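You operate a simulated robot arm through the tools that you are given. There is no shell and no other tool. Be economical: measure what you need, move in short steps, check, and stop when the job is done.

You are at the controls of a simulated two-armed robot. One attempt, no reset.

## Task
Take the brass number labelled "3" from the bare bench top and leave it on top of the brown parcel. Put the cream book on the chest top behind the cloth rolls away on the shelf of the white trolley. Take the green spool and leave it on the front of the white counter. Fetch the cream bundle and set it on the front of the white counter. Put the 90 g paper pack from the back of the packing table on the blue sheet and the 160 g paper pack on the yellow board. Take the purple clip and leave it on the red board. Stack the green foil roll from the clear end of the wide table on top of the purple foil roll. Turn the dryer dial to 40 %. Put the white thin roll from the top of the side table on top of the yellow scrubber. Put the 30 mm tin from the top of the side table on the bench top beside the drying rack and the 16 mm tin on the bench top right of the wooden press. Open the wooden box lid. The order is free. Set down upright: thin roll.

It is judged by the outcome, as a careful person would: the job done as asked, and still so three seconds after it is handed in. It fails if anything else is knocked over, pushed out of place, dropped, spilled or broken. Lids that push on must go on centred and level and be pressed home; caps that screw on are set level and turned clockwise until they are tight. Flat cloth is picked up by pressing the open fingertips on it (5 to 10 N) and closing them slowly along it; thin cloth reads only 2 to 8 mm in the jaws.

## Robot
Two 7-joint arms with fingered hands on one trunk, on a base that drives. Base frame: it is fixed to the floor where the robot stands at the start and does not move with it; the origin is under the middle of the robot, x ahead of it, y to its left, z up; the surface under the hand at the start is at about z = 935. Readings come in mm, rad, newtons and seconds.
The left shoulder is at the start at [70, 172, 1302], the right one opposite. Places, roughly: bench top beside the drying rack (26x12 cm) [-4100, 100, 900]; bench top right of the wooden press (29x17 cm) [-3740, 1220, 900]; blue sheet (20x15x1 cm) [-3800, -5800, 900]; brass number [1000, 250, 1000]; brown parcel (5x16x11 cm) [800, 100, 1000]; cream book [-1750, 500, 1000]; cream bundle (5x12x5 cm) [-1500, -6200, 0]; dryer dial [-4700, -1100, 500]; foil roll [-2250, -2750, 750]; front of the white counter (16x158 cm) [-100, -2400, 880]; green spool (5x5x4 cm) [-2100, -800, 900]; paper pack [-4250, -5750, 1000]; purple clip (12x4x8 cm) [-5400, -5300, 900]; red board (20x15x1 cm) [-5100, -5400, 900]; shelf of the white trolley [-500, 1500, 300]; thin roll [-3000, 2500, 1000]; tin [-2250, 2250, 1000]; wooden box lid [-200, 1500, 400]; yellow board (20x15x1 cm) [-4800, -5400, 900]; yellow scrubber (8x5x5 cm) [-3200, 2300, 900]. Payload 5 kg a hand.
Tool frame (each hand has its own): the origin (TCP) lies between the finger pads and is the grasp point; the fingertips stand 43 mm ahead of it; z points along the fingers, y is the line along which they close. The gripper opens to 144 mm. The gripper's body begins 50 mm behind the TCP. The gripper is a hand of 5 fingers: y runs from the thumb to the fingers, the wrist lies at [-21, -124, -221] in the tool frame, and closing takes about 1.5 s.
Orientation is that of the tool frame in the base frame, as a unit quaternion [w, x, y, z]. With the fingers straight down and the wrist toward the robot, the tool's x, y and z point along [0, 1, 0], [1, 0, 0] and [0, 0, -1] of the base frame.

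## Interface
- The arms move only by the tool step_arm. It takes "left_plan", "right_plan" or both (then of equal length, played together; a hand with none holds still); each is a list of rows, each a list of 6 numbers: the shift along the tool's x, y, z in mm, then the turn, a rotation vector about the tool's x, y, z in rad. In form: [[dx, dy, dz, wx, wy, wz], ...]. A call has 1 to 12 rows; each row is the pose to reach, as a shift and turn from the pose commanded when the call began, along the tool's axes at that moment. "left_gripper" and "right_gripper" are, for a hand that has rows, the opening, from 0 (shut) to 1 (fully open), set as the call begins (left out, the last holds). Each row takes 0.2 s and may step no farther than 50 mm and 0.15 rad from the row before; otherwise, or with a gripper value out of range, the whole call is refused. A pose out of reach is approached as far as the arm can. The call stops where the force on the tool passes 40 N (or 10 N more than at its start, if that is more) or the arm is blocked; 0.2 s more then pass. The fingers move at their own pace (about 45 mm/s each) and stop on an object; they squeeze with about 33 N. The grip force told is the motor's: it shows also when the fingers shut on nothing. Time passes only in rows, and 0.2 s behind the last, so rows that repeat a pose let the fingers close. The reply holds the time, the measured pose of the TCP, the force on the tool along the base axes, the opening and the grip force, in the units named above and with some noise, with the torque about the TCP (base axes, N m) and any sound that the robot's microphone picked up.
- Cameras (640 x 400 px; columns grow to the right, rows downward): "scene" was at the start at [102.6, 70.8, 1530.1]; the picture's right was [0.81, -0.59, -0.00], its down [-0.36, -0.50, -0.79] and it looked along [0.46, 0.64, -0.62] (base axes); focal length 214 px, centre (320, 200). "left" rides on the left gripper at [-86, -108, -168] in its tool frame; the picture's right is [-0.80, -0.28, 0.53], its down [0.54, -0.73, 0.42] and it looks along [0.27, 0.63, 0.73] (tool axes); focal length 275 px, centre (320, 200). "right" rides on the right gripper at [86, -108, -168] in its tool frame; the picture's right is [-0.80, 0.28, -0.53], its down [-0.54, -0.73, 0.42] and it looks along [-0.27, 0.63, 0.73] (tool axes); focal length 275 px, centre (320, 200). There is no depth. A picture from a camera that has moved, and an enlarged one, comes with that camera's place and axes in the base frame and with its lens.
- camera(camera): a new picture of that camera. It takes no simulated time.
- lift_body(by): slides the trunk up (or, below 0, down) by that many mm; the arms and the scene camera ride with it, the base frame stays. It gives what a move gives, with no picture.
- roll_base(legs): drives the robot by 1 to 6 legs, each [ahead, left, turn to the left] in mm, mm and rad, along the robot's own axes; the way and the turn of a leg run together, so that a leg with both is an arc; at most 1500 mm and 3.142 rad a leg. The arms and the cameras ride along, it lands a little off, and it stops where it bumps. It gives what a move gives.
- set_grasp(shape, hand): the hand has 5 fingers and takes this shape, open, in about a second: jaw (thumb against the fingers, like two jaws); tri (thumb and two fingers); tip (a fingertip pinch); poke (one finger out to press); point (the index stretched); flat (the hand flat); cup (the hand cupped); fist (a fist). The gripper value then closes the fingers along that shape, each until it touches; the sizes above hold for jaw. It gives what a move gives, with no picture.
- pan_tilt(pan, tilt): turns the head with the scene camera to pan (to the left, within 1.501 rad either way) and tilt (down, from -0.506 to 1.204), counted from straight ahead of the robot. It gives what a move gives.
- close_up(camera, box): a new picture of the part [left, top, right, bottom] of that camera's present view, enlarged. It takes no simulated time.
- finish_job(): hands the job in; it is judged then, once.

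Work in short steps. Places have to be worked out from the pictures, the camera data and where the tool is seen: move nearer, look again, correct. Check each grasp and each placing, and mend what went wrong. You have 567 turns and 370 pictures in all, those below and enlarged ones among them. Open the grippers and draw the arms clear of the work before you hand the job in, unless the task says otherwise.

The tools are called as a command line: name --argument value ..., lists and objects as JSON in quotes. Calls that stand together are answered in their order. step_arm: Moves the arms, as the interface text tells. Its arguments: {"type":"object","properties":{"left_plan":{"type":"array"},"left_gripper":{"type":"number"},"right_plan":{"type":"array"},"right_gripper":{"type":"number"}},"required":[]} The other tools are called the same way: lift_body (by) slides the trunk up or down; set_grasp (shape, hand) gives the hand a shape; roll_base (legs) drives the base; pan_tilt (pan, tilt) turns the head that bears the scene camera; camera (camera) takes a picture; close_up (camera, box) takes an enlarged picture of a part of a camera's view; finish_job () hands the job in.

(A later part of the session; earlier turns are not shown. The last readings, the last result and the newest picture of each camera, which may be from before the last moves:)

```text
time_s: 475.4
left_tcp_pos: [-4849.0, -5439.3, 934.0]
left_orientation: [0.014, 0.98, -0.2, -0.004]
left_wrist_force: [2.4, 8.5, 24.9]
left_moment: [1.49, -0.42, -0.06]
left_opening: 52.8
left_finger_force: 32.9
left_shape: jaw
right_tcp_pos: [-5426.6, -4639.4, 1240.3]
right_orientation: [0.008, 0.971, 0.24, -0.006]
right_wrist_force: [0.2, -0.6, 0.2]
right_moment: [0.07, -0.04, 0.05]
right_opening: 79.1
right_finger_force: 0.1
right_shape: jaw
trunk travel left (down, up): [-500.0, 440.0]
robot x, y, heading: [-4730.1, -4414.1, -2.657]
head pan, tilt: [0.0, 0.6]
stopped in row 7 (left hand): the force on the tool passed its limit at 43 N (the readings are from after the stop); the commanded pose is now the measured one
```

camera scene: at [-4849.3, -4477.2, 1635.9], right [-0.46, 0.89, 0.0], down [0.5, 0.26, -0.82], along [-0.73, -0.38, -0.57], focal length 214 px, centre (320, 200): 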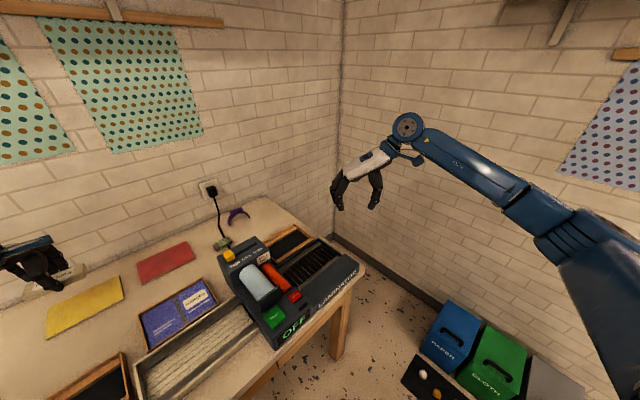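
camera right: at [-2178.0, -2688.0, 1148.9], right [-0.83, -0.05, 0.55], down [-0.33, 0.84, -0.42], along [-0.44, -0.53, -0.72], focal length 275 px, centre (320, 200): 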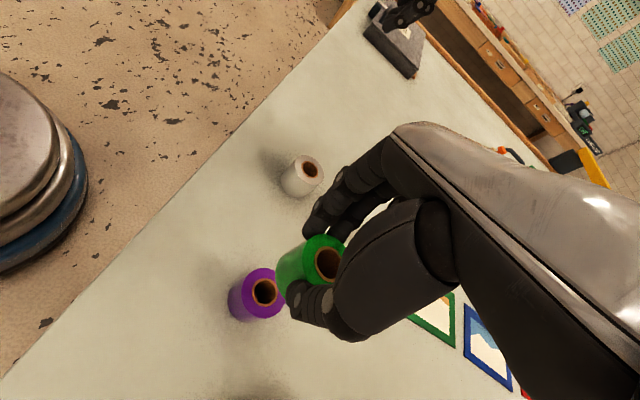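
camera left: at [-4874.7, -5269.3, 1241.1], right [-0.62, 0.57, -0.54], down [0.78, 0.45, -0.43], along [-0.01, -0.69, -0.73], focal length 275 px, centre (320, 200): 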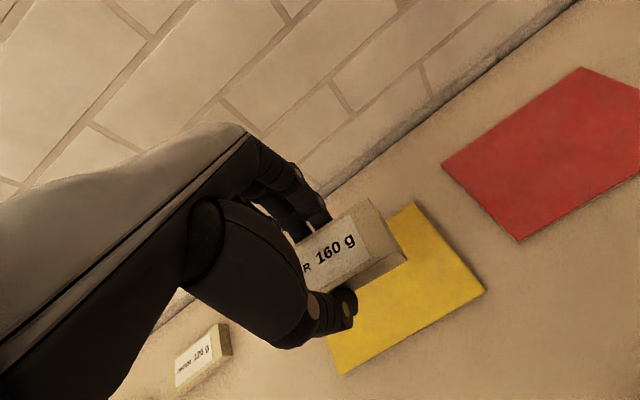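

Contact on the board. Release and rise.

step_arm --left_plan '[[0, 0, -1, 0, 0, 0], [0, 0, -1, 0, 0, 0], [0, 0, -1, 0, 0, 0], [0, 0, -1, 0, 0, 0]]' --left_gripper 0.65

step_arm --left_plan '[[0, 0, -40, 0, 0, 0], [0, 0, -85, 0, 0, 0], [0, 0, -130, 0, 0, 0], [0, 0, -170, 0, 0, 0]]'

camera --camera "left"

close_up --camera "scene" --box '[180, 180, 340, 280]'

```text
time_s: 476.4
left_tcp_pos: [-4848.8, -5438.2, 933.6]
left_orientation: [0.011, 0.98, -0.201, -0.004]
left_wrist_force: [-4.0, -8.8, 30.2]
left_moment: [0.9, -0.18, 0.04]
left_opening: 82.7
left_finger_force: 0.1
left_shape: jaw
right_tcp_pos: [-5427.8, -4639.6, 1241.6]
right_orientation: [0.01, 0.971, 0.24, -0.008]
right_wrist_force: [-0.1, 0.5, 0.3]
right_moment: [0.01, 0.04, -0.03]
right_opening: 79.2
right_finger_force: 0.1
right_shape: jaw
trunk travel left (down, up): [-500.0, 440.0]
robot x, y, heading: [-4726.7, -4413.3, -2.661]
head pan, tilt: [0.0, 0.6]
```

```text
time_s: 477.4
left_tcp_pos: [-4846.6, -5435.1, 1100.2]
left_orientation: [0.009, 0.979, -0.201, -0.002]
left_wrist_force: [0.1, 0.2, 0.9]
left_moment: [0.0, 0.01, 0.02]
left_opening: 93.3
left_finger_force: 0.0
left_shape: jaw
right_tcp_pos: [-5426.3, -4640.1, 1241.8]
right_orientation: [0.009, 0.971, 0.24, -0.007]
right_wrist_force: [0.8, 0.5, -0.9]
right_moment: [0.0, 0.0, -0.01]
right_opening: 79.3
right_finger_force: 0.0
right_shape: jaw
trunk travel left (down, up): [-500.0, 440.0]
robot x, y, heading: [-4727.7, -4413.0, -2.663]
head pan, tilt: [0.0, 0.6]
```

```text
187 pictures are left
camera left: at [-4880.6, -5298.3, 1265.3], right [-0.63, 0.57, -0.54], down [0.78, 0.45, -0.44], along [-0.01, -0.69, -0.72], focal length 275 px, centre (320, 200)
```

left: 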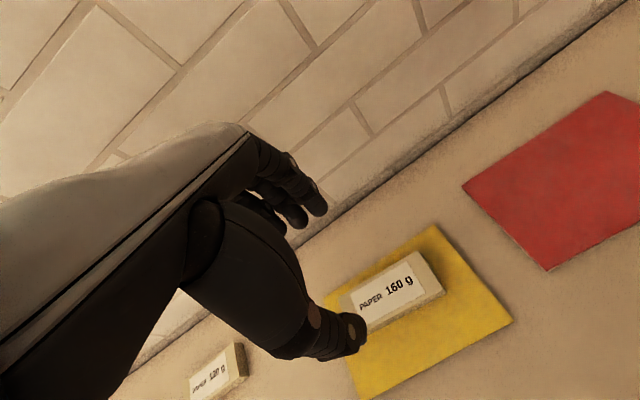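

```text
4.00 times, centred on (260, 230) of scene
camera zoom: at [-4849.6, -4476.4, 1635.8], right [-0.46, 0.89, 0.0], down [0.5, 0.26, -0.83], along [-0.73, -0.38, -0.56], focal length 858 px, centre (560, 80)
```

zoom: 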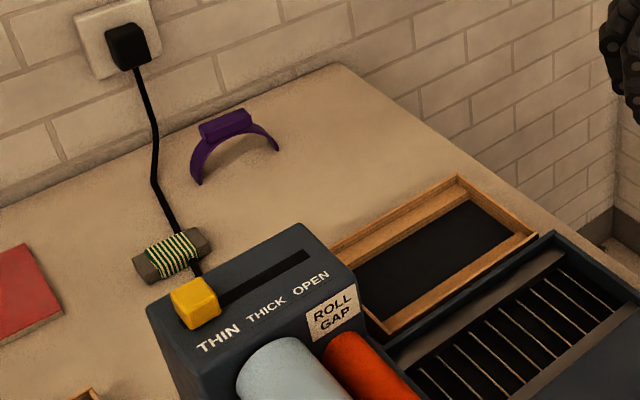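

160 g pack is on the yellow board. For the clip behind the laminator I check heights with the right camera.

camera --camera "right"

```text
185 pictures are left
camera right: at [-5399.4, -4502.0, 1403.8], right [-0.57, -0.61, 0.55], down [-0.82, 0.38, -0.42], along [0.05, -0.69, -0.72], focal length 275 px, centre (320, 200)
```

right: 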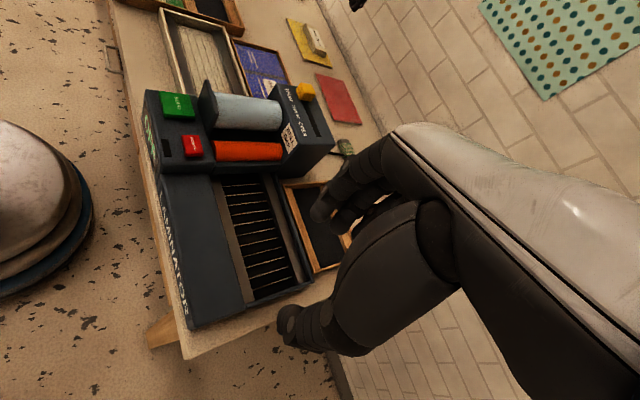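

The laminator reaches z≈1043, so I raise the trunk for elbow clearance, shift west, and turn left so the right shoulder is near the clip.

lift_body --by 100

roll_base --legs '[[373, -241, 0], [0, 0, 1.91]]'

pan_tilt --pan -1.0 --tilt 0.7

camera --camera "scene"

```text
time_s: 478.7
left_tcp_pos: [-4846.3, -5435.0, 1201.1]
left_orientation: [0.009, 0.979, -0.201, -0.002]
left_wrist_force: [0.2, -0.9, -0.2]
left_moment: [-0.01, -0.01, -0.01]
left_opening: 93.3
left_finger_force: 0.0
left_shape: jaw
right_tcp_pos: [-5427.5, -4641.2, 1340.6]
right_orientation: [0.009, 0.97, 0.241, -0.007]
right_wrist_force: [0.0, -0.8, -0.3]
right_moment: [-0.03, 0.01, 0.01]
right_opening: 79.2
right_finger_force: 0.0
right_shape: jaw
trunk travel left (down, up): [-600.0, 340.0]
robot x, y, heading: [-4729.0, -4413.1, -2.66]
head pan, tilt: [0.0, 0.6]
```

```text
time_s: 481.2
left_tcp_pos: [-5268.4, -5392.6, 1202.1]
left_orientation: [0.005, 0.979, -0.206, -0.001]
left_wrist_force: [13.3, 31.0, 3.5]
left_moment: [-1.08, 0.42, 0.77]
left_opening: 86.6
left_finger_force: 0.0
left_shape: jaw
right_tcp_pos: [-5840.7, -4597.3, 1342.0]
right_orientation: [0.01, 0.972, 0.237, -0.009]
right_wrist_force: [-0.4, 0.3, 0.0]
right_moment: [-0.01, -0.05, -0.01]
right_opening: 79.2
right_finger_force: 0.0
right_shape: jaw
trunk travel left (down, up): [-600.0, 340.0]
robot x, y, heading: [-5142.4, -4381.5, -2.668]
head pan, tilt: [0.0, 0.6]
stopped in leg 1: the force on the tool passed its limit at 46 N (the readings are from after the stop); the commanded pose is now the measured one
```

```text
time_s: 482.5
left_tcp_pos: [-5267.7, -5393.4, 1201.3]
left_orientation: [0.007, 0.978, -0.207, -0.003]
left_wrist_force: [15.4, 37.6, 0.6]
left_moment: [-1.03, 0.4, 0.82]
left_opening: 85.3
left_finger_force: 0.0
left_shape: jaw
right_tcp_pos: [-5840.4, -4597.5, 1343.6]
right_orientation: [0.01, 0.972, 0.236, -0.008]
right_wrist_force: [0.9, 0.1, 0.5]
right_moment: [-0.02, -0.01, 0.03]
right_opening: 79.3
right_finger_force: 0.1
right_shape: jaw
trunk travel left (down, up): [-600.0, 340.0]
robot x, y, heading: [-5143.9, -4381.2, -2.669]
head pan, tilt: [-1.0, 0.7]
```

```text
184 pictures are left
camera scene: at [-5255.7, -4352.4, 1727.3], right [0.5, 0.86, 0.0], down [0.56, -0.33, -0.76], along [-0.66, 0.38, -0.64], focal length 214 px, centre (320, 200)
```

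scene: 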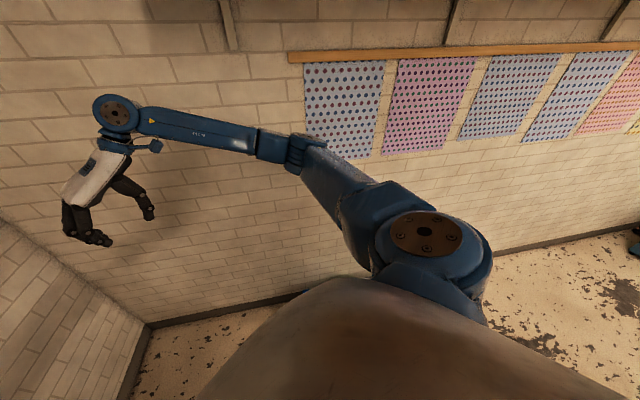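

The left fingertips touched the wall lightly. I move away from the wall first, then turn.

roll_base --legs '[[-60, -62, 0]]'

step_arm --left_plan '[[0, -30, 0, 0, 0, 0.05], [0, -60, 0, 0, 0, 0.1], [-20, -90, 0, 0, 0, 0.15], [-50, -120, 0, 0, 0, 0.2], [-80, -150, 0, 0, 0, 0.25]]'

roll_base --legs '[[0, 0, 1.91]]'

pan_tilt --pan -1.0 --tilt 0.75

camera --camera "scene"

```text
time_s: 483.6
left_tcp_pos: [-5250.9, -5324.9, 1189.6]
left_orientation: [0.002, 0.978, -0.208, -0.002]
left_wrist_force: [-0.8, -1.4, -1.1]
left_moment: [0.1, 0.03, -0.03]
left_opening: 93.4
left_finger_force: 0.0
left_shape: jaw
right_tcp_pos: [-5818.2, -4528.7, 1336.5]
right_orientation: [0.006, 0.972, 0.235, -0.006]
right_wrist_force: [-0.7, -2.3, -0.4]
right_moment: [0.18, -0.05, 0.05]
right_opening: 79.3
right_finger_force: 0.0
right_shape: jaw
trunk travel left (down, up): [-600.0, 340.0]
robot x, y, heading: [-5115.8, -4300.0, -2.668]
head pan, tilt: [-1.0, 0.7]
```

```text
time_s: 484.8
left_tcp_pos: [-5262.6, -5151.3, 1193.7]
left_orientation: [0.005, 0.944, -0.329, -0.001]
left_wrist_force: [0.1, -0.7, 1.1]
left_moment: [-0.02, -0.02, -0.02]
left_opening: 93.3
left_finger_force: 0.0
left_shape: jaw
right_tcp_pos: [-5817.7, -4522.1, 1339.2]
right_orientation: [0.009, 0.972, 0.235, -0.006]
right_wrist_force: [-0.2, 0.2, -0.4]
right_moment: [-0.01, -0.01, -0.02]
right_opening: 79.0
right_finger_force: 0.1
right_shape: jaw
trunk travel left (down, up): [-600.0, 340.0]
robot x, y, heading: [-5114.7, -4301.8, -2.669]
head pan, tilt: [-1.0, 0.7]
```

```text
time_s: 489.8
left_tcp_pos: [-4266.2, -4143.7, 1194.4]
left_orientation: [0.005, 0.81, 0.586, 0.004]
left_wrist_force: [-0.4, -0.2, 0.5]
left_moment: [0.0, 0.02, -0.01]
left_opening: 93.4
left_finger_force: 0.1
left_shape: jaw
right_tcp_pos: [-4666.4, -4881.9, 1340.5]
right_orientation: [0.01, 0.364, 0.931, 0.004]
right_wrist_force: [0.8, -0.3, -0.5]
right_moment: [0.0, 0.0, -0.02]
right_opening: 79.0
right_finger_force: 0.1
right_shape: jaw
trunk travel left (down, up): [-600.0, 340.0]
robot x, y, heading: [-5115.3, -4299.4, -0.752]
head pan, tilt: [-1.0, 0.7]
```

```text
time_s: 490.4
left_tcp_pos: [-4266.1, -4142.5, 1193.6]
left_orientation: [0.004, 0.81, 0.586, 0.003]
left_wrist_force: [0.4, -0.6, -0.5]
left_moment: [0.0, 0.0, 0.0]
left_opening: 93.4
left_finger_force: 0.1
left_shape: jaw
right_tcp_pos: [-4666.9, -4880.9, 1340.7]
right_orientation: [0.01, 0.363, 0.932, 0.002]
right_wrist_force: [-0.2, -0.6, -0.4]
right_moment: [0.02, -0.01, 0.03]
right_opening: 79.2
right_finger_force: 0.1
right_shape: jaw
trunk travel left (down, up): [-600.0, 340.0]
robot x, y, heading: [-5121.3, -4297.8, -0.745]
head pan, tilt: [-1.0, 0.75]
```

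```text
183 pictures are left
camera scene: at [-5092.5, -4415.2, 1723.0], right [-0.98, 0.18, 0.0], down [0.12, 0.67, -0.73], along [-0.13, -0.72, -0.68], focal length 214 px, centre (320, 200)
```

scene: 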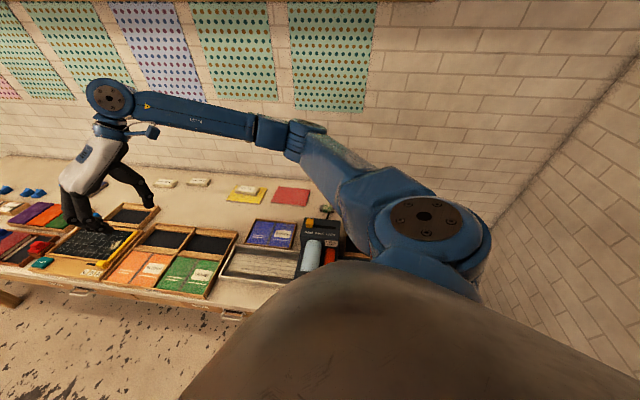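

Shift to the planned spot, then swing the right arm over to its right while turning the hand to face the table.

roll_base --legs '[[14, -85, 0]]'

step_arm --right_plan '[[16, -37, 0, 0, 0, 0.14], [32, -74, 0, 0, 0, 0.28], [47, -110, 0, 0, 0, 0.42], [63, -147, 0, 0, 0, 0.56], [79, -184, 0, 0, 0, 0.7], [94, -221, 0, 0, 0, 0.84], [110, -258, 0, 0, 0, 0.98], [126, -294, 0, 0, 0, 1.12], [141, -331, 0, 0, 0, 1.26], [157, -368, 0, 0, 0, 1.4]]'

```text
time_s: 491.5
left_tcp_pos: [-4310.7, -4212.3, 1190.3]
left_orientation: [0.006, 0.811, 0.585, 0.002]
left_wrist_force: [0.3, 0.9, -0.9]
left_moment: [-0.1, 0.05, -0.03]
left_opening: 93.4
left_finger_force: 0.1
left_shape: jaw
right_tcp_pos: [-4713.5, -4948.0, 1341.6]
right_orientation: [0.01, 0.364, 0.931, 0.001]
right_wrist_force: [1.2, 1.1, 0.4]
right_moment: [-0.1, 0.11, 0.02]
right_opening: 79.2
right_finger_force: 0.1
right_shape: jaw
trunk travel left (down, up): [-600.0, 340.0]
robot x, y, heading: [-5165.9, -4371.3, -0.752]
head pan, tilt: [-1.0, 0.75]
```

```text
time_s: 493.9
left_tcp_pos: [-4313.5, -4216.6, 1194.2]
left_orientation: [0.005, 0.811, 0.585, 0.002]
left_wrist_force: [-0.5, 0.1, 0.3]
left_moment: [-0.01, -0.04, 0.01]
left_opening: 93.2
left_finger_force: 0.1
left_shape: jaw
right_tcp_pos: [-5087.3, -5088.8, 1146.5]
right_orientation: [-0.169, 0.768, 0.618, 0.001]
right_wrist_force: [-0.2, 0.5, -0.7]
right_moment: [-0.01, -0.01, 0.01]
right_opening: 79.0
right_finger_force: 0.0
right_shape: jaw
right hand out of reach, approached as far as the arm can: row 5, 6, 7, 8, 9, 10
trunk travel left (down, up): [-600.0, 340.0]
robot x, y, heading: [-5162.5, -4368.0, -0.749]
head pan, tilt: [-1.0, 0.75]
stopped in row 10 (right hand): the arm was blocked; the commanded pose is now the measured one
```

The wrist yaw limit stopped it; at lower height there should be more room. First level the tool here, then continue rotating.

step_arm --right_plan '[[0, 0, 0, 0.04, 0.05, 0.05], [0, 0, 0, 0.08, 0.1, 0.1], [0, 0, 0, 0.12, 0.15, 0.15], [0, 0, 0, 0.16, 0.18, 0.2]]'

camera --camera "scene"

```text
time_s: 494.9
left_tcp_pos: [-4311.7, -4218.0, 1191.3]
left_orientation: [0.003, 0.811, 0.585, 0.003]
left_wrist_force: [-0.1, 0.1, -0.9]
left_moment: [0.01, -0.01, -0.03]
left_opening: 93.4
left_finger_force: 0.1
left_shape: jaw
right_tcp_pos: [-5090.8, -5133.3, 1128.7]
right_orientation: [-0.289, 0.798, 0.529, 0.012]
right_wrist_force: [0.2, 0.5, -0.4]
right_moment: [0.05, 0.05, 0.02]
right_opening: 79.3
right_finger_force: 0.0
right_shape: jaw
right hand out of reach, approached as far as the arm can: row 1, 2, 3, 4
trunk travel left (down, up): [-600.0, 340.0]
robot x, y, heading: [-5164.8, -4370.3, -0.751]
head pan, tilt: [-1.0, 0.75]
```

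```text
182 pictures are left
camera scene: at [-5138.2, -4487.1, 1722.9], right [-0.98, 0.18, 0.0], down [0.12, 0.67, -0.73], along [-0.13, -0.72, -0.68], focal length 214 px, centre (320, 200)
```

scene: 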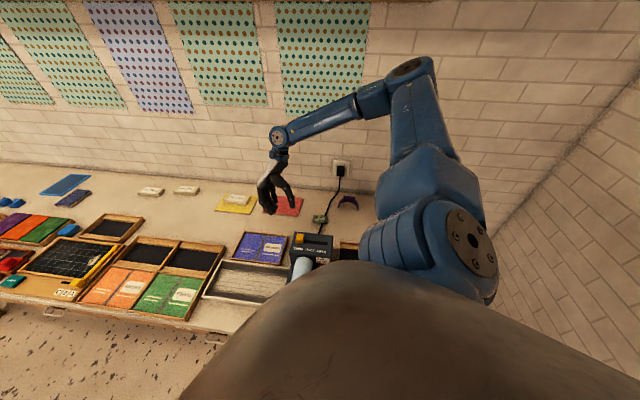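

The right arm is in its high-elbow branch, which actually clears the laminator. I'll grip the clip's top bar by its ends with a forward-tilted hand, facing the table squarely. Raise, then turn.

lift_body --by 120

roll_base --legs '[[0, 0, -1.1]]'

pan_tilt --pan -0.2 --tilt 0.7

camera --camera "scene"

```text
time_s: 496.4
left_tcp_pos: [-4312.3, -4216.0, 1313.3]
left_orientation: [0.004, 0.811, 0.586, 0.003]
left_wrist_force: [0.2, -0.4, 1.0]
left_moment: [0.0, 0.02, 0.0]
left_opening: 93.4
left_finger_force: 0.0
left_shape: jaw
right_tcp_pos: [-5091.9, -5133.8, 1249.0]
right_orientation: [-0.289, 0.798, 0.528, 0.013]
right_wrist_force: [0.2, 0.1, 0.5]
right_moment: [-0.04, -0.01, 0.0]
right_opening: 79.4
right_finger_force: 0.0
right_shape: jaw
trunk travel left (down, up): [-720.0, 220.0]
robot x, y, heading: [-5163.1, -4369.0, -0.75]
head pan, tilt: [-1.0, 0.75]
```

```text
time_s: 499.6
left_tcp_pos: [-4634.8, -5055.4, 1313.7]
left_orientation: [0.006, 0.997, 0.08, 0.0]
left_wrist_force: [0.2, 0.0, -0.1]
left_moment: [-0.02, 0.03, -0.05]
left_opening: 93.7
left_finger_force: 0.1
left_shape: jaw
right_tcp_pos: [-5806.9, -4785.6, 1249.3]
right_orientation: [-0.241, 0.957, 0.038, 0.16]
right_wrist_force: [0.0, -0.1, 0.2]
right_moment: [0.01, 0.01, -0.01]
right_opening: 79.1
right_finger_force: 0.1
right_shape: jaw
trunk travel left (down, up): [-720.0, 220.0]
robot x, y, heading: [-5166.7, -4370.5, -1.845]
head pan, tilt: [-1.0, 0.75]
```

```text
time_s: 500.7
left_tcp_pos: [-4635.2, -5055.5, 1314.9]
left_orientation: [0.005, 0.997, 0.08, 0.0]
left_wrist_force: [0.5, 0.4, 0.6]
left_moment: [0.04, -0.02, -0.01]
left_opening: 93.4
left_finger_force: 0.0
left_shape: jaw
right_tcp_pos: [-5807.0, -4786.2, 1250.4]
right_orientation: [-0.24, 0.957, 0.038, 0.161]
right_wrist_force: [-0.8, -0.2, -0.4]
right_moment: [-0.05, 0.01, 0.01]
right_opening: 79.2
right_finger_force: 0.1
right_shape: jaw
trunk travel left (down, up): [-720.0, 220.0]
robot x, y, heading: [-5161.6, -4374.5, -1.845]
head pan, tilt: [-0.201, 0.7]
```

```text
181 pictures are left
camera scene: at [-5214.7, -4494.3, 1847.2], right [-0.89, 0.46, 0.0], down [0.29, 0.57, -0.76], along [-0.35, -0.68, -0.64], focal length 214 px, centre (320, 200)
```

scene: 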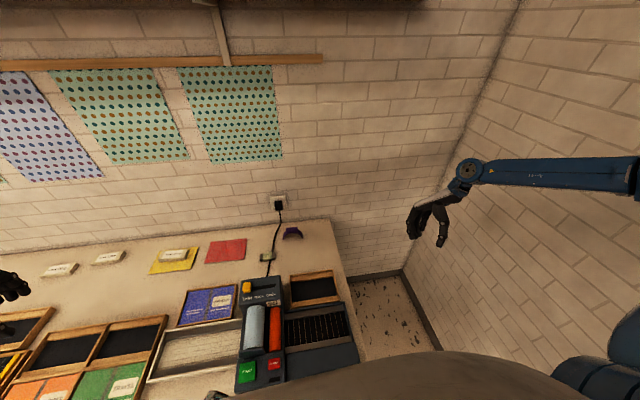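

close_up --camera "scene" --box '[260, 210, 324, 250]'

```text
10.00 times, centred on (292, 230) of scene
camera zoom: at [-5214.7, -4494.3, 1847.2], right [-0.89, 0.46, 0.0], down [0.29, 0.57, -0.76], along [-0.35, -0.68, -0.64], focal length 2145 px, centre (600, -100)
```

zoom: 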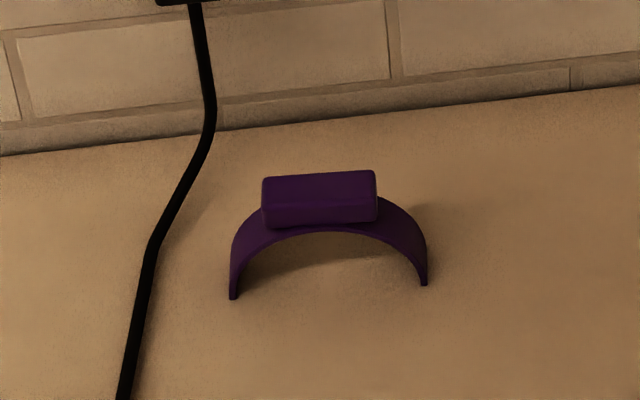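

Clip centre ≈(-5451,-5299), bar ~65 mm long, top z≈960. Bring the right hand in front of/above it with the tilted orientation.

step_arm --right_plan '[[26, 37, -9, -0.047, -0.093, -0.083], [52, 73, -19, -0.095, -0.186, -0.165], [78, 110, -28, -0.142, -0.279, -0.248], [104, 147, -38, -0.19, -0.372, -0.331], [130, 183, -47, -0.237, -0.465, -0.414], [156, 220, -56, -0.285, -0.557, -0.497], [182, 257, -66, -0.332, -0.65, -0.579], [208, 293, -75, -0.379, -0.743, -0.662], [234, 330, -85, -0.427, -0.836, -0.745], [260, 367, -94, -0.474, -0.929, -0.828], [286, 403, -103, -0.522, -1.022, -0.91], [313, 440, -113, -0.569, -1.115, -0.993]]' --right_gripper 0.75

camera --camera "scene"

```text
time_s: 503.3
left_tcp_pos: [-4633.3, -5058.1, 1311.5]
left_orientation: [0.004, 0.997, 0.079, -0.001]
left_wrist_force: [0.6, -1.0, 0.0]
left_moment: [0.05, 0.03, 0.01]
left_opening: 93.3
left_finger_force: 0.1
left_shape: jaw
right_tcp_pos: [-5477.0, -5230.5, 1246.1]
right_orientation: [0.167, 0.792, 0.531, -0.251]
right_wrist_force: [-0.3, 0.1, 0.3]
right_moment: [0.04, -0.05, 0.0]
right_opening: 107.7
right_finger_force: 0.0
right_shape: jaw
trunk travel left (down, up): [-720.0, 220.0]
robot x, y, heading: [-5166.4, -4369.1, -1.843]
head pan, tilt: [-0.201, 0.7]
```

```text
179 pictures are left
camera scene: at [-5212.1, -4496.8, 1847.1], right [-0.89, 0.46, 0.0], down [0.29, 0.57, -0.76], along [-0.35, -0.68, -0.64], focal length 214 px, centre (320, 200)
```

scene: 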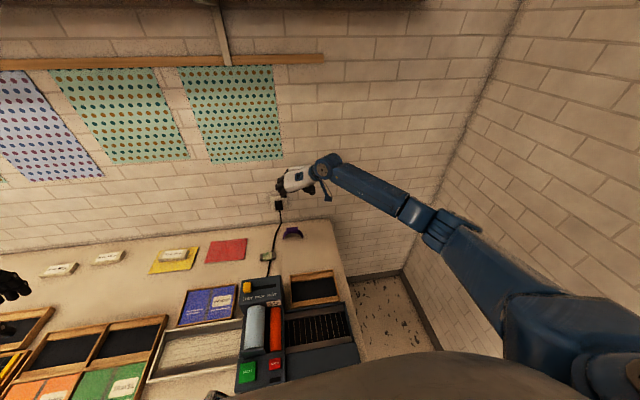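

Reached with the desired orientation. Lower the trunk 200 and look with the hand camera.

lift_body --by -190

camera --camera "right"

camera --camera "scene"

```text
time_s: 505.4
left_tcp_pos: [-4635.3, -5056.3, 1124.0]
left_orientation: [0.004, 0.997, 0.079, -0.001]
left_wrist_force: [-0.5, 0.5, 0.4]
left_moment: [-0.02, -0.02, -0.02]
left_opening: 93.4
left_finger_force: 0.0
left_shape: jaw
right_tcp_pos: [-5477.8, -5228.1, 1057.2]
right_orientation: [0.167, 0.792, 0.531, -0.249]
right_wrist_force: [-0.5, 0.7, 0.2]
right_moment: [0.01, -0.04, 0.01]
right_opening: 107.8
right_finger_force: 0.0
right_shape: jaw
trunk travel left (down, up): [-530.0, 410.0]
robot x, y, heading: [-5163.1, -4371.7, -1.839]
head pan, tilt: [-0.201, 0.7]
```

```text
178 pictures are left
camera right: at [-5514.4, -5033.7, 1144.6], right [0.13, -0.43, 0.89], down [-0.93, -0.36, -0.04], along [0.34, -0.83, -0.45], focal length 275 px, centre (320, 200)
```

right: 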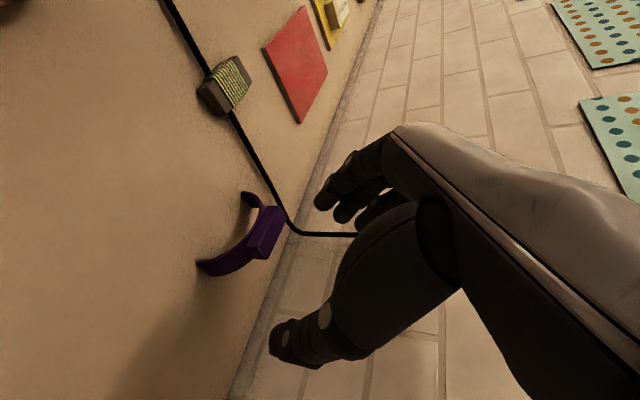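

```text
177 pictures are left
camera scene: at [-5214.7, -4494.0, 1657.4], right [-0.89, 0.46, 0.0], down [0.29, 0.57, -0.76], along [-0.35, -0.68, -0.64], focal length 214 px, centre (320, 200)
```

scene: 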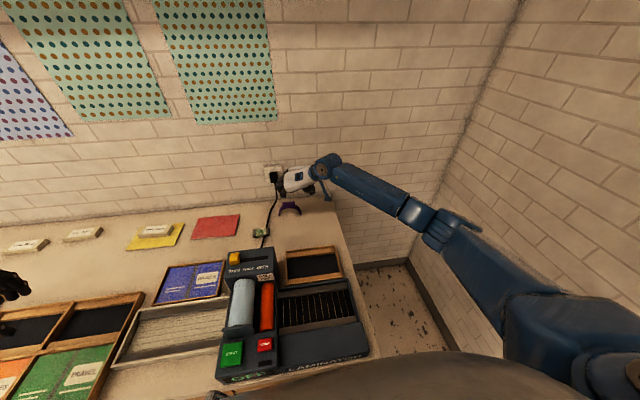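

Bar centre ≈(-5448,-5289,943). Align and approach to within 40 mm, with a smaller opening (a cable is near).

step_arm --right_plan '[[10, 17, 5, 0, 0, 0], [20, 34, 15, 0, 0, 0], [28, 50, 30, 0, 0, 0], [28, 50, 55, 0, 0, 0]]' --right_gripper 0.62

camera --camera "right"

close_up --camera "scene" --box '[240, 160, 352, 230]'

```text
time_s: 506.4
left_tcp_pos: [-4635.7, -5055.5, 1122.6]
left_orientation: [0.004, 0.997, 0.079, 0.001]
left_wrist_force: [0.1, 0.2, 0.4]
left_moment: [-0.01, -0.01, -0.02]
left_opening: 93.7
left_finger_force: 0.0
left_shape: jaw
right_tcp_pos: [-5435.7, -5256.0, 995.2]
right_orientation: [0.167, 0.792, 0.531, -0.25]
right_wrist_force: [-1.1, -0.1, 0.0]
right_moment: [0.07, -0.04, 0.03]
right_opening: 89.7
right_finger_force: 0.0
right_shape: jaw
trunk travel left (down, up): [-530.0, 410.0]
robot x, y, heading: [-5163.6, -4371.3, -1.847]
head pan, tilt: [-0.201, 0.7]
```

```text
176 pictures are left
camera right: at [-5472.9, -5061.1, 1081.9], right [0.13, -0.43, 0.89], down [-0.93, -0.36, -0.04], along [0.34, -0.83, -0.45], focal length 275 px, centre (320, 200)
```

right: 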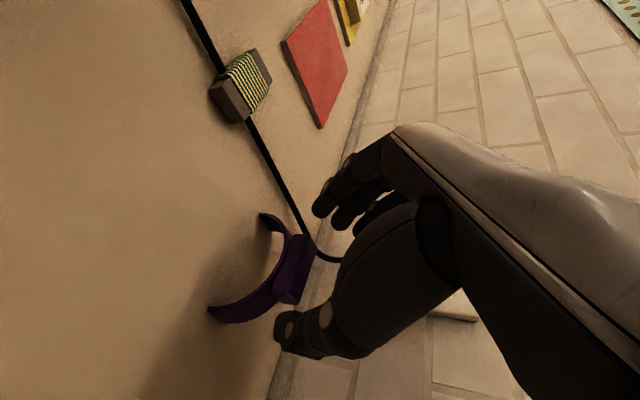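

```text
5.71 times, centred on (296, 195) of scene
camera zoom: at [-5214.7, -4495.8, 1657.1], right [-0.89, 0.46, 0.0], down [0.29, 0.57, -0.76], along [-0.35, -0.68, -0.65], focal length 1226 px, centre (457, 229)
```

zoom: 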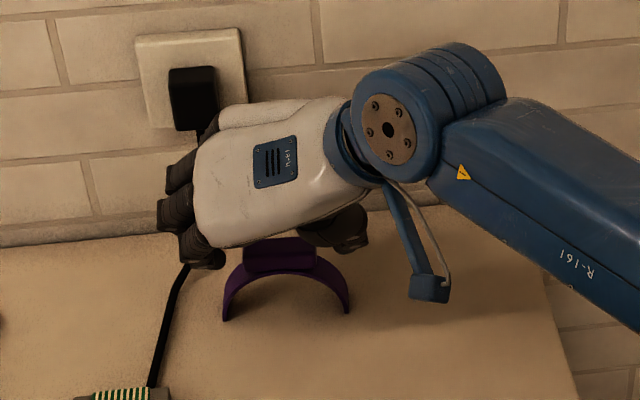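

Well aligned. Advance 38 mm and close.

step_arm --right_plan '[[1, 1, 15, 0, 0, 0], [1, 1, 28, 0, 0, 0], [1, 1, 38, 0, 0, 0]]'

step_arm --right_plan '[[0, 0, 0, 0, 0, 0], [0, 0, 0, 0, 0, 0], [0, 0, 0, 0, 0, 0], [0, 0, 0, 0, 0, 0], [0, 0, 0, 0, 0, 0]]' --right_gripper 0

camera --camera "right"

```text
time_s: 507.2
left_tcp_pos: [-4635.3, -5055.3, 1123.2]
left_orientation: [0.006, 0.997, 0.08, 0.0]
left_wrist_force: [-0.4, -0.9, 0.0]
left_moment: [0.04, 0.0, -0.04]
left_opening: 93.3
left_finger_force: 0.1
left_shape: jaw
right_tcp_pos: [-5441.1, -5276.0, 967.1]
right_orientation: [0.167, 0.792, 0.531, -0.251]
right_wrist_force: [0.7, -0.1, 0.6]
right_moment: [0.0, -0.03, 0.0]
right_opening: 89.5
right_finger_force: 0.0
right_shape: jaw
trunk travel left (down, up): [-530.0, 410.0]
robot x, y, heading: [-5164.8, -4370.7, -1.845]
head pan, tilt: [-0.201, 0.7]
```

```text
time_s: 508.4
left_tcp_pos: [-4635.0, -5055.4, 1122.4]
left_orientation: [0.005, 0.997, 0.079, 0.001]
left_wrist_force: [0.2, -0.2, -0.5]
left_moment: [0.0, 0.01, -0.03]
left_opening: 93.5
left_finger_force: 0.2
left_shape: jaw
right_tcp_pos: [-5441.6, -5275.4, 965.6]
right_orientation: [0.168, 0.792, 0.531, -0.25]
right_wrist_force: [-0.6, -0.6, 0.8]
right_moment: [0.03, -0.02, 0.02]
right_opening: 58.1
right_finger_force: 33.2
right_shape: jaw
trunk travel left (down, up): [-530.0, 410.0]
robot x, y, heading: [-5163.0, -4370.2, -1.848]
head pan, tilt: [-0.201, 0.7]
```

```text
174 pictures are left
camera right: at [-5478.4, -5080.6, 1052.9], right [0.13, -0.43, 0.89], down [-0.93, -0.36, -0.04], along [0.34, -0.83, -0.45], focal length 275 px, centre (320, 200)
```

right: 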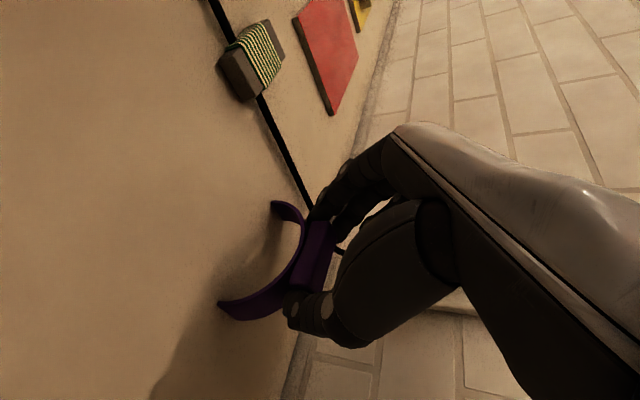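

Clip gripped. Lift straight up 120 mm.

step_arm --right_plan '[[-12, 0, -16, 0, 0, 0], [-35, 0, -49, 0, 0, 0], [-58, 0, -82, 0, 0, 0], [-75, 0, -106, 0, 0, 0]]'

camera --camera "right"

```text
time_s: 509.4
left_tcp_pos: [-4634.0, -5054.9, 1123.5]
left_orientation: [0.005, 0.997, 0.079, 0.0]
left_wrist_force: [0.3, -0.2, 0.4]
left_moment: [0.0, 0.04, 0.0]
left_opening: 93.3
left_finger_force: 0.0
left_shape: jaw
right_tcp_pos: [-5442.6, -5279.3, 1093.0]
right_orientation: [0.166, 0.792, 0.531, -0.25]
right_wrist_force: [0.7, 0.8, -2.0]
right_moment: [-0.05, 0.0, -0.02]
right_opening: 58.4
right_finger_force: 32.5
right_shape: jaw
trunk travel left (down, up): [-530.0, 410.0]
robot x, y, heading: [-5164.5, -4367.5, -1.845]
head pan, tilt: [-0.201, 0.7]
```

```text
173 pictures are left
camera right: at [-5479.2, -5083.8, 1180.2], right [0.13, -0.43, 0.89], down [-0.93, -0.36, -0.04], along [0.34, -0.83, -0.45], focal length 275 px, centre (320, 200)
```

right: 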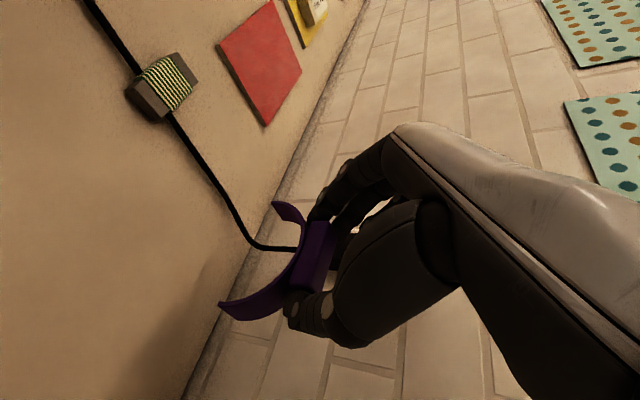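

The wall plug is close behind the hand, so I first back away from the wall, then slide left over the red board.

roll_base --legs '[[-90, 0, 0], [0, 354, 0]]'

camera --camera "right"

camera --camera "scene"

```text
time_s: 512.3
left_tcp_pos: [-4279.7, -5064.8, 1125.1]
left_orientation: [0.005, 0.997, 0.078, 0.001]
left_wrist_force: [-0.1, 0.1, 0.8]
left_moment: [0.02, -0.01, 0.01]
left_opening: 93.5
left_finger_force: 0.1
left_shape: jaw
right_tcp_pos: [-5089.5, -5285.7, 1091.9]
right_orientation: [0.167, 0.793, 0.53, -0.25]
right_wrist_force: [-0.9, 0.1, 0.4]
right_moment: [-0.02, -0.02, -0.01]
right_opening: 58.2
right_finger_force: 33.1
right_shape: jaw
trunk travel left (down, up): [-530.0, 410.0]
robot x, y, heading: [-4806.3, -4375.0, -1.846]
head pan, tilt: [-0.201, 0.7]
```

```text
172 pictures are left
camera right: at [-5125.2, -5089.8, 1179.8], right [0.13, -0.43, 0.89], down [-0.93, -0.36, -0.04], along [0.33, -0.83, -0.45], focal length 275 px, centre (320, 200)
```

right: 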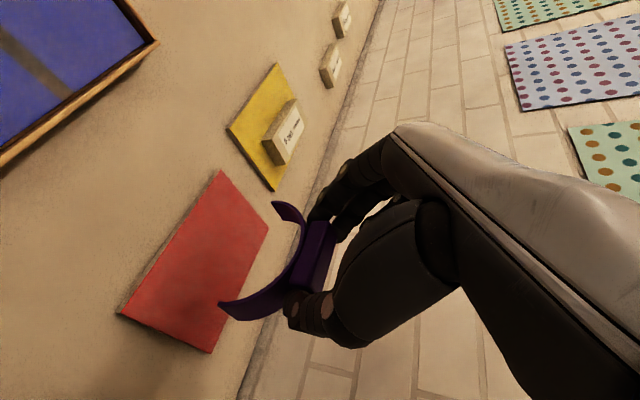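

```text
171 pictures are left
camera scene: at [-4858.1, -4500.9, 1657.3], right [-0.89, 0.46, 0.0], down [0.3, 0.57, -0.76], along [-0.35, -0.68, -0.64], focal length 214 px, centre (320, 200)
```

scene: 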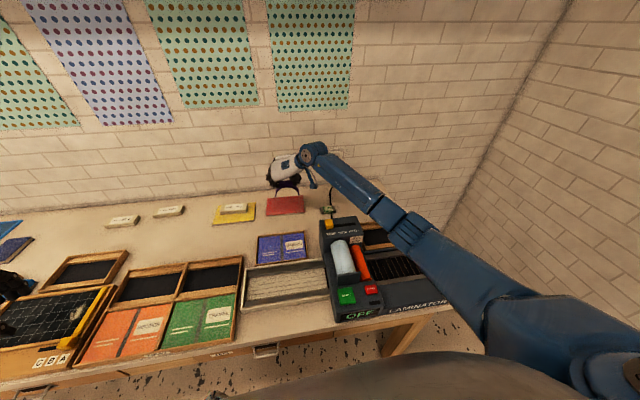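

Red board centre ≈(-5103,-5349). Drive forward 48 mm so the clip is over its centre, then lower straight.

roll_base --legs '[[48, -10, 0]]'

step_arm --right_plan '[[17, 0, 25, 0, 0, 0], [34, 0, 49, 0, 0, 0], [51, 0, 74, 0, 0, 0], [59, 0, 85, 0, 0, 0]]'

camera --camera "right"

```text
time_s: 513.2
left_tcp_pos: [-4298.0, -5100.4, 1126.2]
left_orientation: [0.007, 0.997, 0.079, 0.0]
left_wrist_force: [1.5, 0.1, 0.8]
left_moment: [-0.11, 0.05, 0.0]
left_opening: 93.5
left_finger_force: 0.0
left_shape: jaw
right_tcp_pos: [-5105.0, -5323.5, 1099.2]
right_orientation: [0.169, 0.792, 0.53, -0.252]
right_wrist_force: [1.2, 1.2, 1.1]
right_moment: [-0.05, 0.08, -0.01]
right_opening: 58.4
right_finger_force: 33.2
right_shape: jaw
trunk travel left (down, up): [-530.0, 410.0]
robot x, y, heading: [-4827.1, -4423.3, -1.848]
head pan, tilt: [-0.201, 0.7]
```

```text
time_s: 514.2
left_tcp_pos: [-4300.6, -5104.2, 1123.7]
left_orientation: [0.006, 0.997, 0.078, 0.0]
left_wrist_force: [-0.2, 0.3, 0.1]
left_moment: [-0.05, 0.0, 0.01]
left_opening: 93.2
left_finger_force: 0.1
left_shape: jaw
right_tcp_pos: [-5108.5, -5328.0, 992.4]
right_orientation: [0.168, 0.793, 0.53, -0.251]
right_wrist_force: [0.9, 0.2, 0.1]
right_moment: [0.03, -0.01, -0.01]
right_opening: 58.4
right_finger_force: 33.0
right_shape: jaw
trunk travel left (down, up): [-530.0, 410.0]
robot x, y, heading: [-4828.3, -4420.3, -1.845]
head pan, tilt: [-0.201, 0.7]
```

```text
170 pictures are left
camera right: at [-5145.2, -5133.0, 1078.3], right [0.13, -0.43, 0.89], down [-0.93, -0.36, -0.04], along [0.34, -0.83, -0.45], focal length 275 px, centre (320, 200)
```

right: 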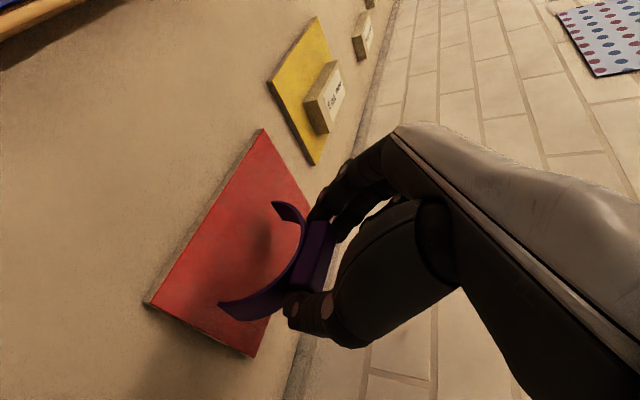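

Clip is centred above the board. Lower the last bit to contact.

step_arm --right_plan '[[3, 0, 4, 0, 0, 0], [5, 0, 7, 0, 0, 0], [7, 0, 10, 0, 0, 0], [9, 0, 13, 0, 0, 0], [11, 0, 15.5, 0, 0, 0], [12.5, 0, 18, 0, 0, 0]]'

```text
time_s: 515.6
left_tcp_pos: [-4299.1, -5103.2, 1126.4]
left_orientation: [0.006, 0.997, 0.079, 0.001]
left_wrist_force: [0.1, -0.5, -0.3]
left_moment: [0.03, 0.0, -0.01]
left_opening: 93.3
left_finger_force: 0.1
left_shape: jaw
right_tcp_pos: [-5107.6, -5328.1, 974.0]
right_orientation: [0.17, 0.793, 0.529, -0.251]
right_wrist_force: [-1.9, 1.0, 21.8]
right_moment: [-0.43, -0.24, -0.15]
right_opening: 58.3
right_finger_force: 32.8
right_shape: jaw
trunk travel left (down, up): [-530.0, 410.0]
robot x, y, heading: [-4828.3, -4418.4, -1.846]
head pan, tilt: [-0.201, 0.7]
```

Contact. Ease and release, then withdraw along the finger axis.

step_arm --right_plan '[[-1, 0, -1.5, 0, 0, 0], [-1, 0, -1.5, 0, 0, 0]]'

step_arm --right_plan '[[0, 0, 0, 0, 0, 0], [0, 0, 0, 0, 0, 0], [0, 0, 0, 0, 0, 0], [0, 0, 0, 0, 0, 0]]' --right_gripper 0.62

step_arm --right_plan '[[0, 0, -25, 0, 0, 0], [0, 0, -60, 0, 0, 0], [-20, 0, -95, 0, 0, 0], [-45, 0, -130, 0, 0, 0]]'

camera --camera "right"

```text
time_s: 516.2
left_tcp_pos: [-4299.5, -5104.3, 1126.5]
left_orientation: [0.006, 0.997, 0.078, 0.0]
left_wrist_force: [-0.7, -0.3, -0.9]
left_moment: [0.0, -0.03, -0.03]
left_opening: 93.4
left_finger_force: 0.1
left_shape: jaw
right_tcp_pos: [-5107.4, -5326.7, 973.6]
right_orientation: [0.169, 0.792, 0.53, -0.251]
right_wrist_force: [-2.4, -5.9, 23.5]
right_moment: [-0.78, -0.38, -0.27]
right_opening: 58.6
right_finger_force: 33.2
right_shape: jaw
trunk travel left (down, up): [-530.0, 410.0]
robot x, y, heading: [-4827.4, -4419.6, -1.852]
head pan, tilt: [-0.201, 0.7]
```

```text
time_s: 517.2
left_tcp_pos: [-4299.9, -5104.7, 1124.6]
left_orientation: [0.005, 0.997, 0.078, 0.0]
left_wrist_force: [0.0, -0.5, -1.2]
left_moment: [0.04, 0.01, 0.04]
left_opening: 93.5
left_finger_force: 0.0
left_shape: jaw
right_tcp_pos: [-5108.2, -5327.0, 969.1]
right_orientation: [0.167, 0.793, 0.531, -0.249]
right_wrist_force: [0.6, -0.3, -0.3]
right_moment: [0.04, 0.01, -0.01]
right_opening: 88.9
right_finger_force: 0.0
right_shape: jaw
trunk travel left (down, up): [-530.0, 410.0]
robot x, y, heading: [-4824.8, -4419.6, -1.841]
head pan, tilt: [-0.201, 0.7]
```

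```text
time_s: 518.2
left_tcp_pos: [-4299.3, -5104.6, 1124.5]
left_orientation: [0.005, 0.997, 0.078, 0.001]
left_wrist_force: [0.1, 0.3, 0.1]
left_moment: [0.0, 0.04, 0.02]
left_opening: 93.3
left_finger_force: 0.0
left_shape: jaw
right_tcp_pos: [-5093.7, -5291.8, 1104.0]
right_orientation: [0.167, 0.792, 0.531, -0.25]
right_wrist_force: [0.1, 0.2, -1.1]
right_moment: [-0.08, 0.04, 0.03]
right_opening: 89.1
right_finger_force: 0.1
right_shape: jaw
trunk travel left (down, up): [-530.0, 410.0]
robot x, y, heading: [-4826.3, -4420.0, -1.846]
head pan, tilt: [-0.201, 0.7]
```

```text
169 pictures are left
camera right: at [-5130.2, -5097.6, 1191.0], right [0.13, -0.43, 0.89], down [-0.93, -0.36, -0.03], along [0.34, -0.83, -0.45], focal length 275 px, centre (320, 200)
```

right: 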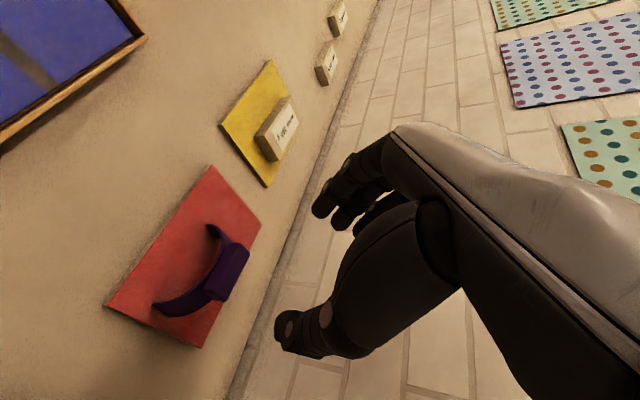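

Clip is on the red board. Retract the right hand, then go for the 90 g pack with the left hand in the same way as before.

step_arm --right_plan '[[19, -3, -42, 0, 0, 0], [38, -6, -84, 0, 0, 0], [57, -10, -127, 0, 0, 0], [75, -13, -169, 0, 0, 0], [94, -16, -212, 0, 0, 0]]'

roll_base --legs '[[0, 611, 0], [48, 0, 0], [0, 0, -0.8]]'

camera --camera "left"

```text
time_s: 519.5
left_tcp_pos: [-4300.3, -5103.5, 1123.4]
left_orientation: [0.006, 0.997, 0.078, 0.001]
left_wrist_force: [-0.1, -0.7, 0.1]
left_moment: [-0.02, 0.02, 0.0]
left_opening: 93.3
left_finger_force: 0.1
left_shape: jaw
right_tcp_pos: [-5032.2, -5104.2, 1220.3]
right_orientation: [0.167, 0.793, 0.53, -0.25]
right_wrist_force: [-0.4, 0.3, 0.7]
right_moment: [-0.04, 0.02, 0.02]
right_opening: 88.9
right_finger_force: 0.2
right_shape: jaw
trunk travel left (down, up): [-530.0, 410.0]
robot x, y, heading: [-4825.2, -4422.0, -1.849]
head pan, tilt: [-0.201, 0.7]
```

```text
time_s: 525.5
left_tcp_pos: [-4402.3, -5488.3, 1124.0]
left_orientation: [0.005, 0.945, -0.327, -0.002]
left_wrist_force: [0.5, 0.5, 0.1]
left_moment: [-0.02, -0.03, 0.0]
left_opening: 93.4
left_finger_force: 0.1
left_shape: jaw
right_tcp_pos: [-4901.2, -4948.9, 1219.7]
right_orientation: [0.054, 0.939, 0.169, -0.296]
right_wrist_force: [1.1, 0.1, 0.1]
right_moment: [0.02, 0.02, 0.0]
right_opening: 89.0
right_finger_force: 0.2
right_shape: jaw
trunk travel left (down, up): [-530.0, 410.0]
robot x, y, heading: [-4256.3, -4634.8, -2.67]
head pan, tilt: [-0.201, 0.7]
```

```text
168 pictures are left
camera left: at [-4401.4, -5347.2, 1289.9], right [-0.45, 0.71, -0.54], down [0.87, 0.23, -0.43], along [-0.18, -0.66, -0.73], focal length 275 px, centre (320, 200)
```

left: 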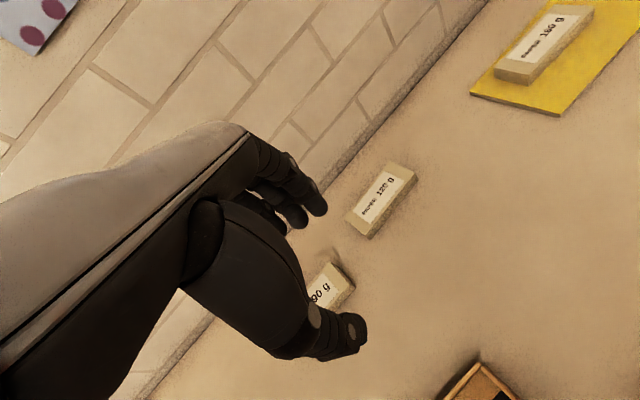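

step_arm --left_plan '[[31, 17, 0, 0, 0, -0.1], [62, 34, 0, 0, 0, -0.2], [94, 50, 0, 0, 0, -0.3], [125, 67, 0, 0, 0, -0.4], [125, 67, 30, 0, 0, -0.4]]' --left_gripper 0.65

camera --camera "left"

```text
time_s: 526.7
left_tcp_pos: [-4347.4, -5617.7, 1096.4]
left_orientation: [0.004, 0.991, -0.131, -0.003]
left_wrist_force: [-0.1, 0.1, 0.2]
left_moment: [0.02, -0.01, 0.01]
left_opening: 93.6
left_finger_force: 0.0
left_shape: jaw
right_tcp_pos: [-4901.9, -4950.7, 1219.9]
right_orientation: [0.054, 0.939, 0.169, -0.296]
right_wrist_force: [-1.0, -0.4, -0.1]
right_moment: [-0.03, 0.0, -0.01]
right_opening: 88.7
right_finger_force: 0.1
right_shape: jaw
trunk travel left (down, up): [-530.0, 410.0]
robot x, y, heading: [-4256.3, -4636.6, -2.671]
head pan, tilt: [-0.201, 0.7]
```

```text
167 pictures are left
camera left: at [-4399.5, -5489.1, 1262.5], right [-0.7, 0.48, -0.53], down [0.71, 0.56, -0.43], along [0.09, -0.68, -0.73], focal length 275 px, centre (320, 200)
```

left: 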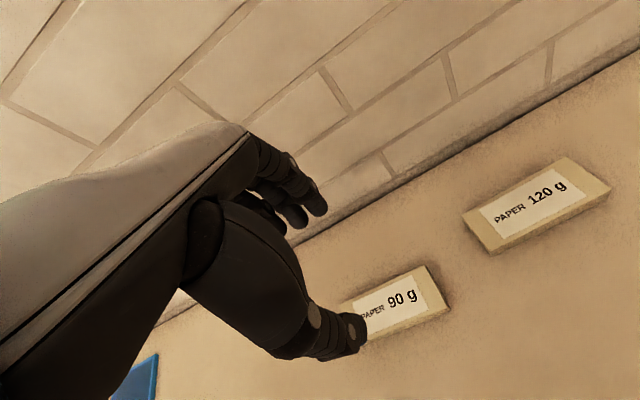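

step_arm --left_plan '[[2, -9, 40, 0, 0, 0.04], [2, -9, 85, 0, 0, 0.04], [2, -9, 130, 0, 0, 0.04], [2, -9, 160, 0, 0, 0.04]]'

camera --camera "left"

```text
time_s: 527.7
left_tcp_pos: [-4340.9, -5610.4, 937.5]
left_orientation: [0.005, 0.988, -0.152, -0.002]
left_wrist_force: [0.1, -0.4, 0.0]
left_moment: [0.04, -0.01, 0.0]
left_opening: 93.5
left_finger_force: 0.0
left_shape: jaw
right_tcp_pos: [-4900.8, -4950.5, 1221.0]
right_orientation: [0.053, 0.938, 0.17, -0.296]
right_wrist_force: [0.0, 0.7, 0.0]
right_moment: [0.0, 0.0, 0.04]
right_opening: 88.9
right_finger_force: 0.1
right_shape: jaw
trunk travel left (down, up): [-530.0, 410.0]
robot x, y, heading: [-4259.8, -4634.6, -2.668]
head pan, tilt: [-0.201, 0.7]
```

```text
166 pictures are left
camera left: at [-4388.9, -5478.8, 1103.1], right [-0.68, 0.51, -0.53], down [0.73, 0.52, -0.43], along [0.06, -0.68, -0.73], focal length 275 px, centre (320, 200)
```

left: 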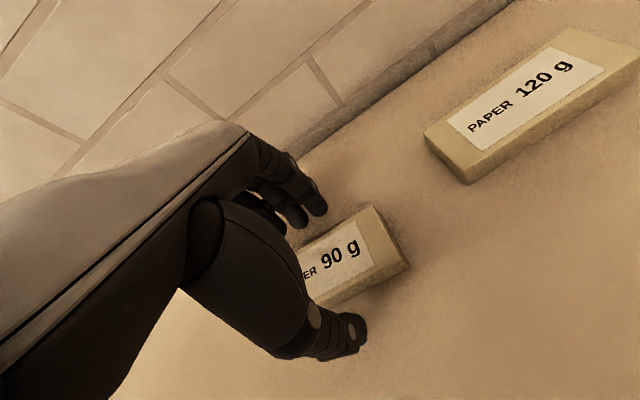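

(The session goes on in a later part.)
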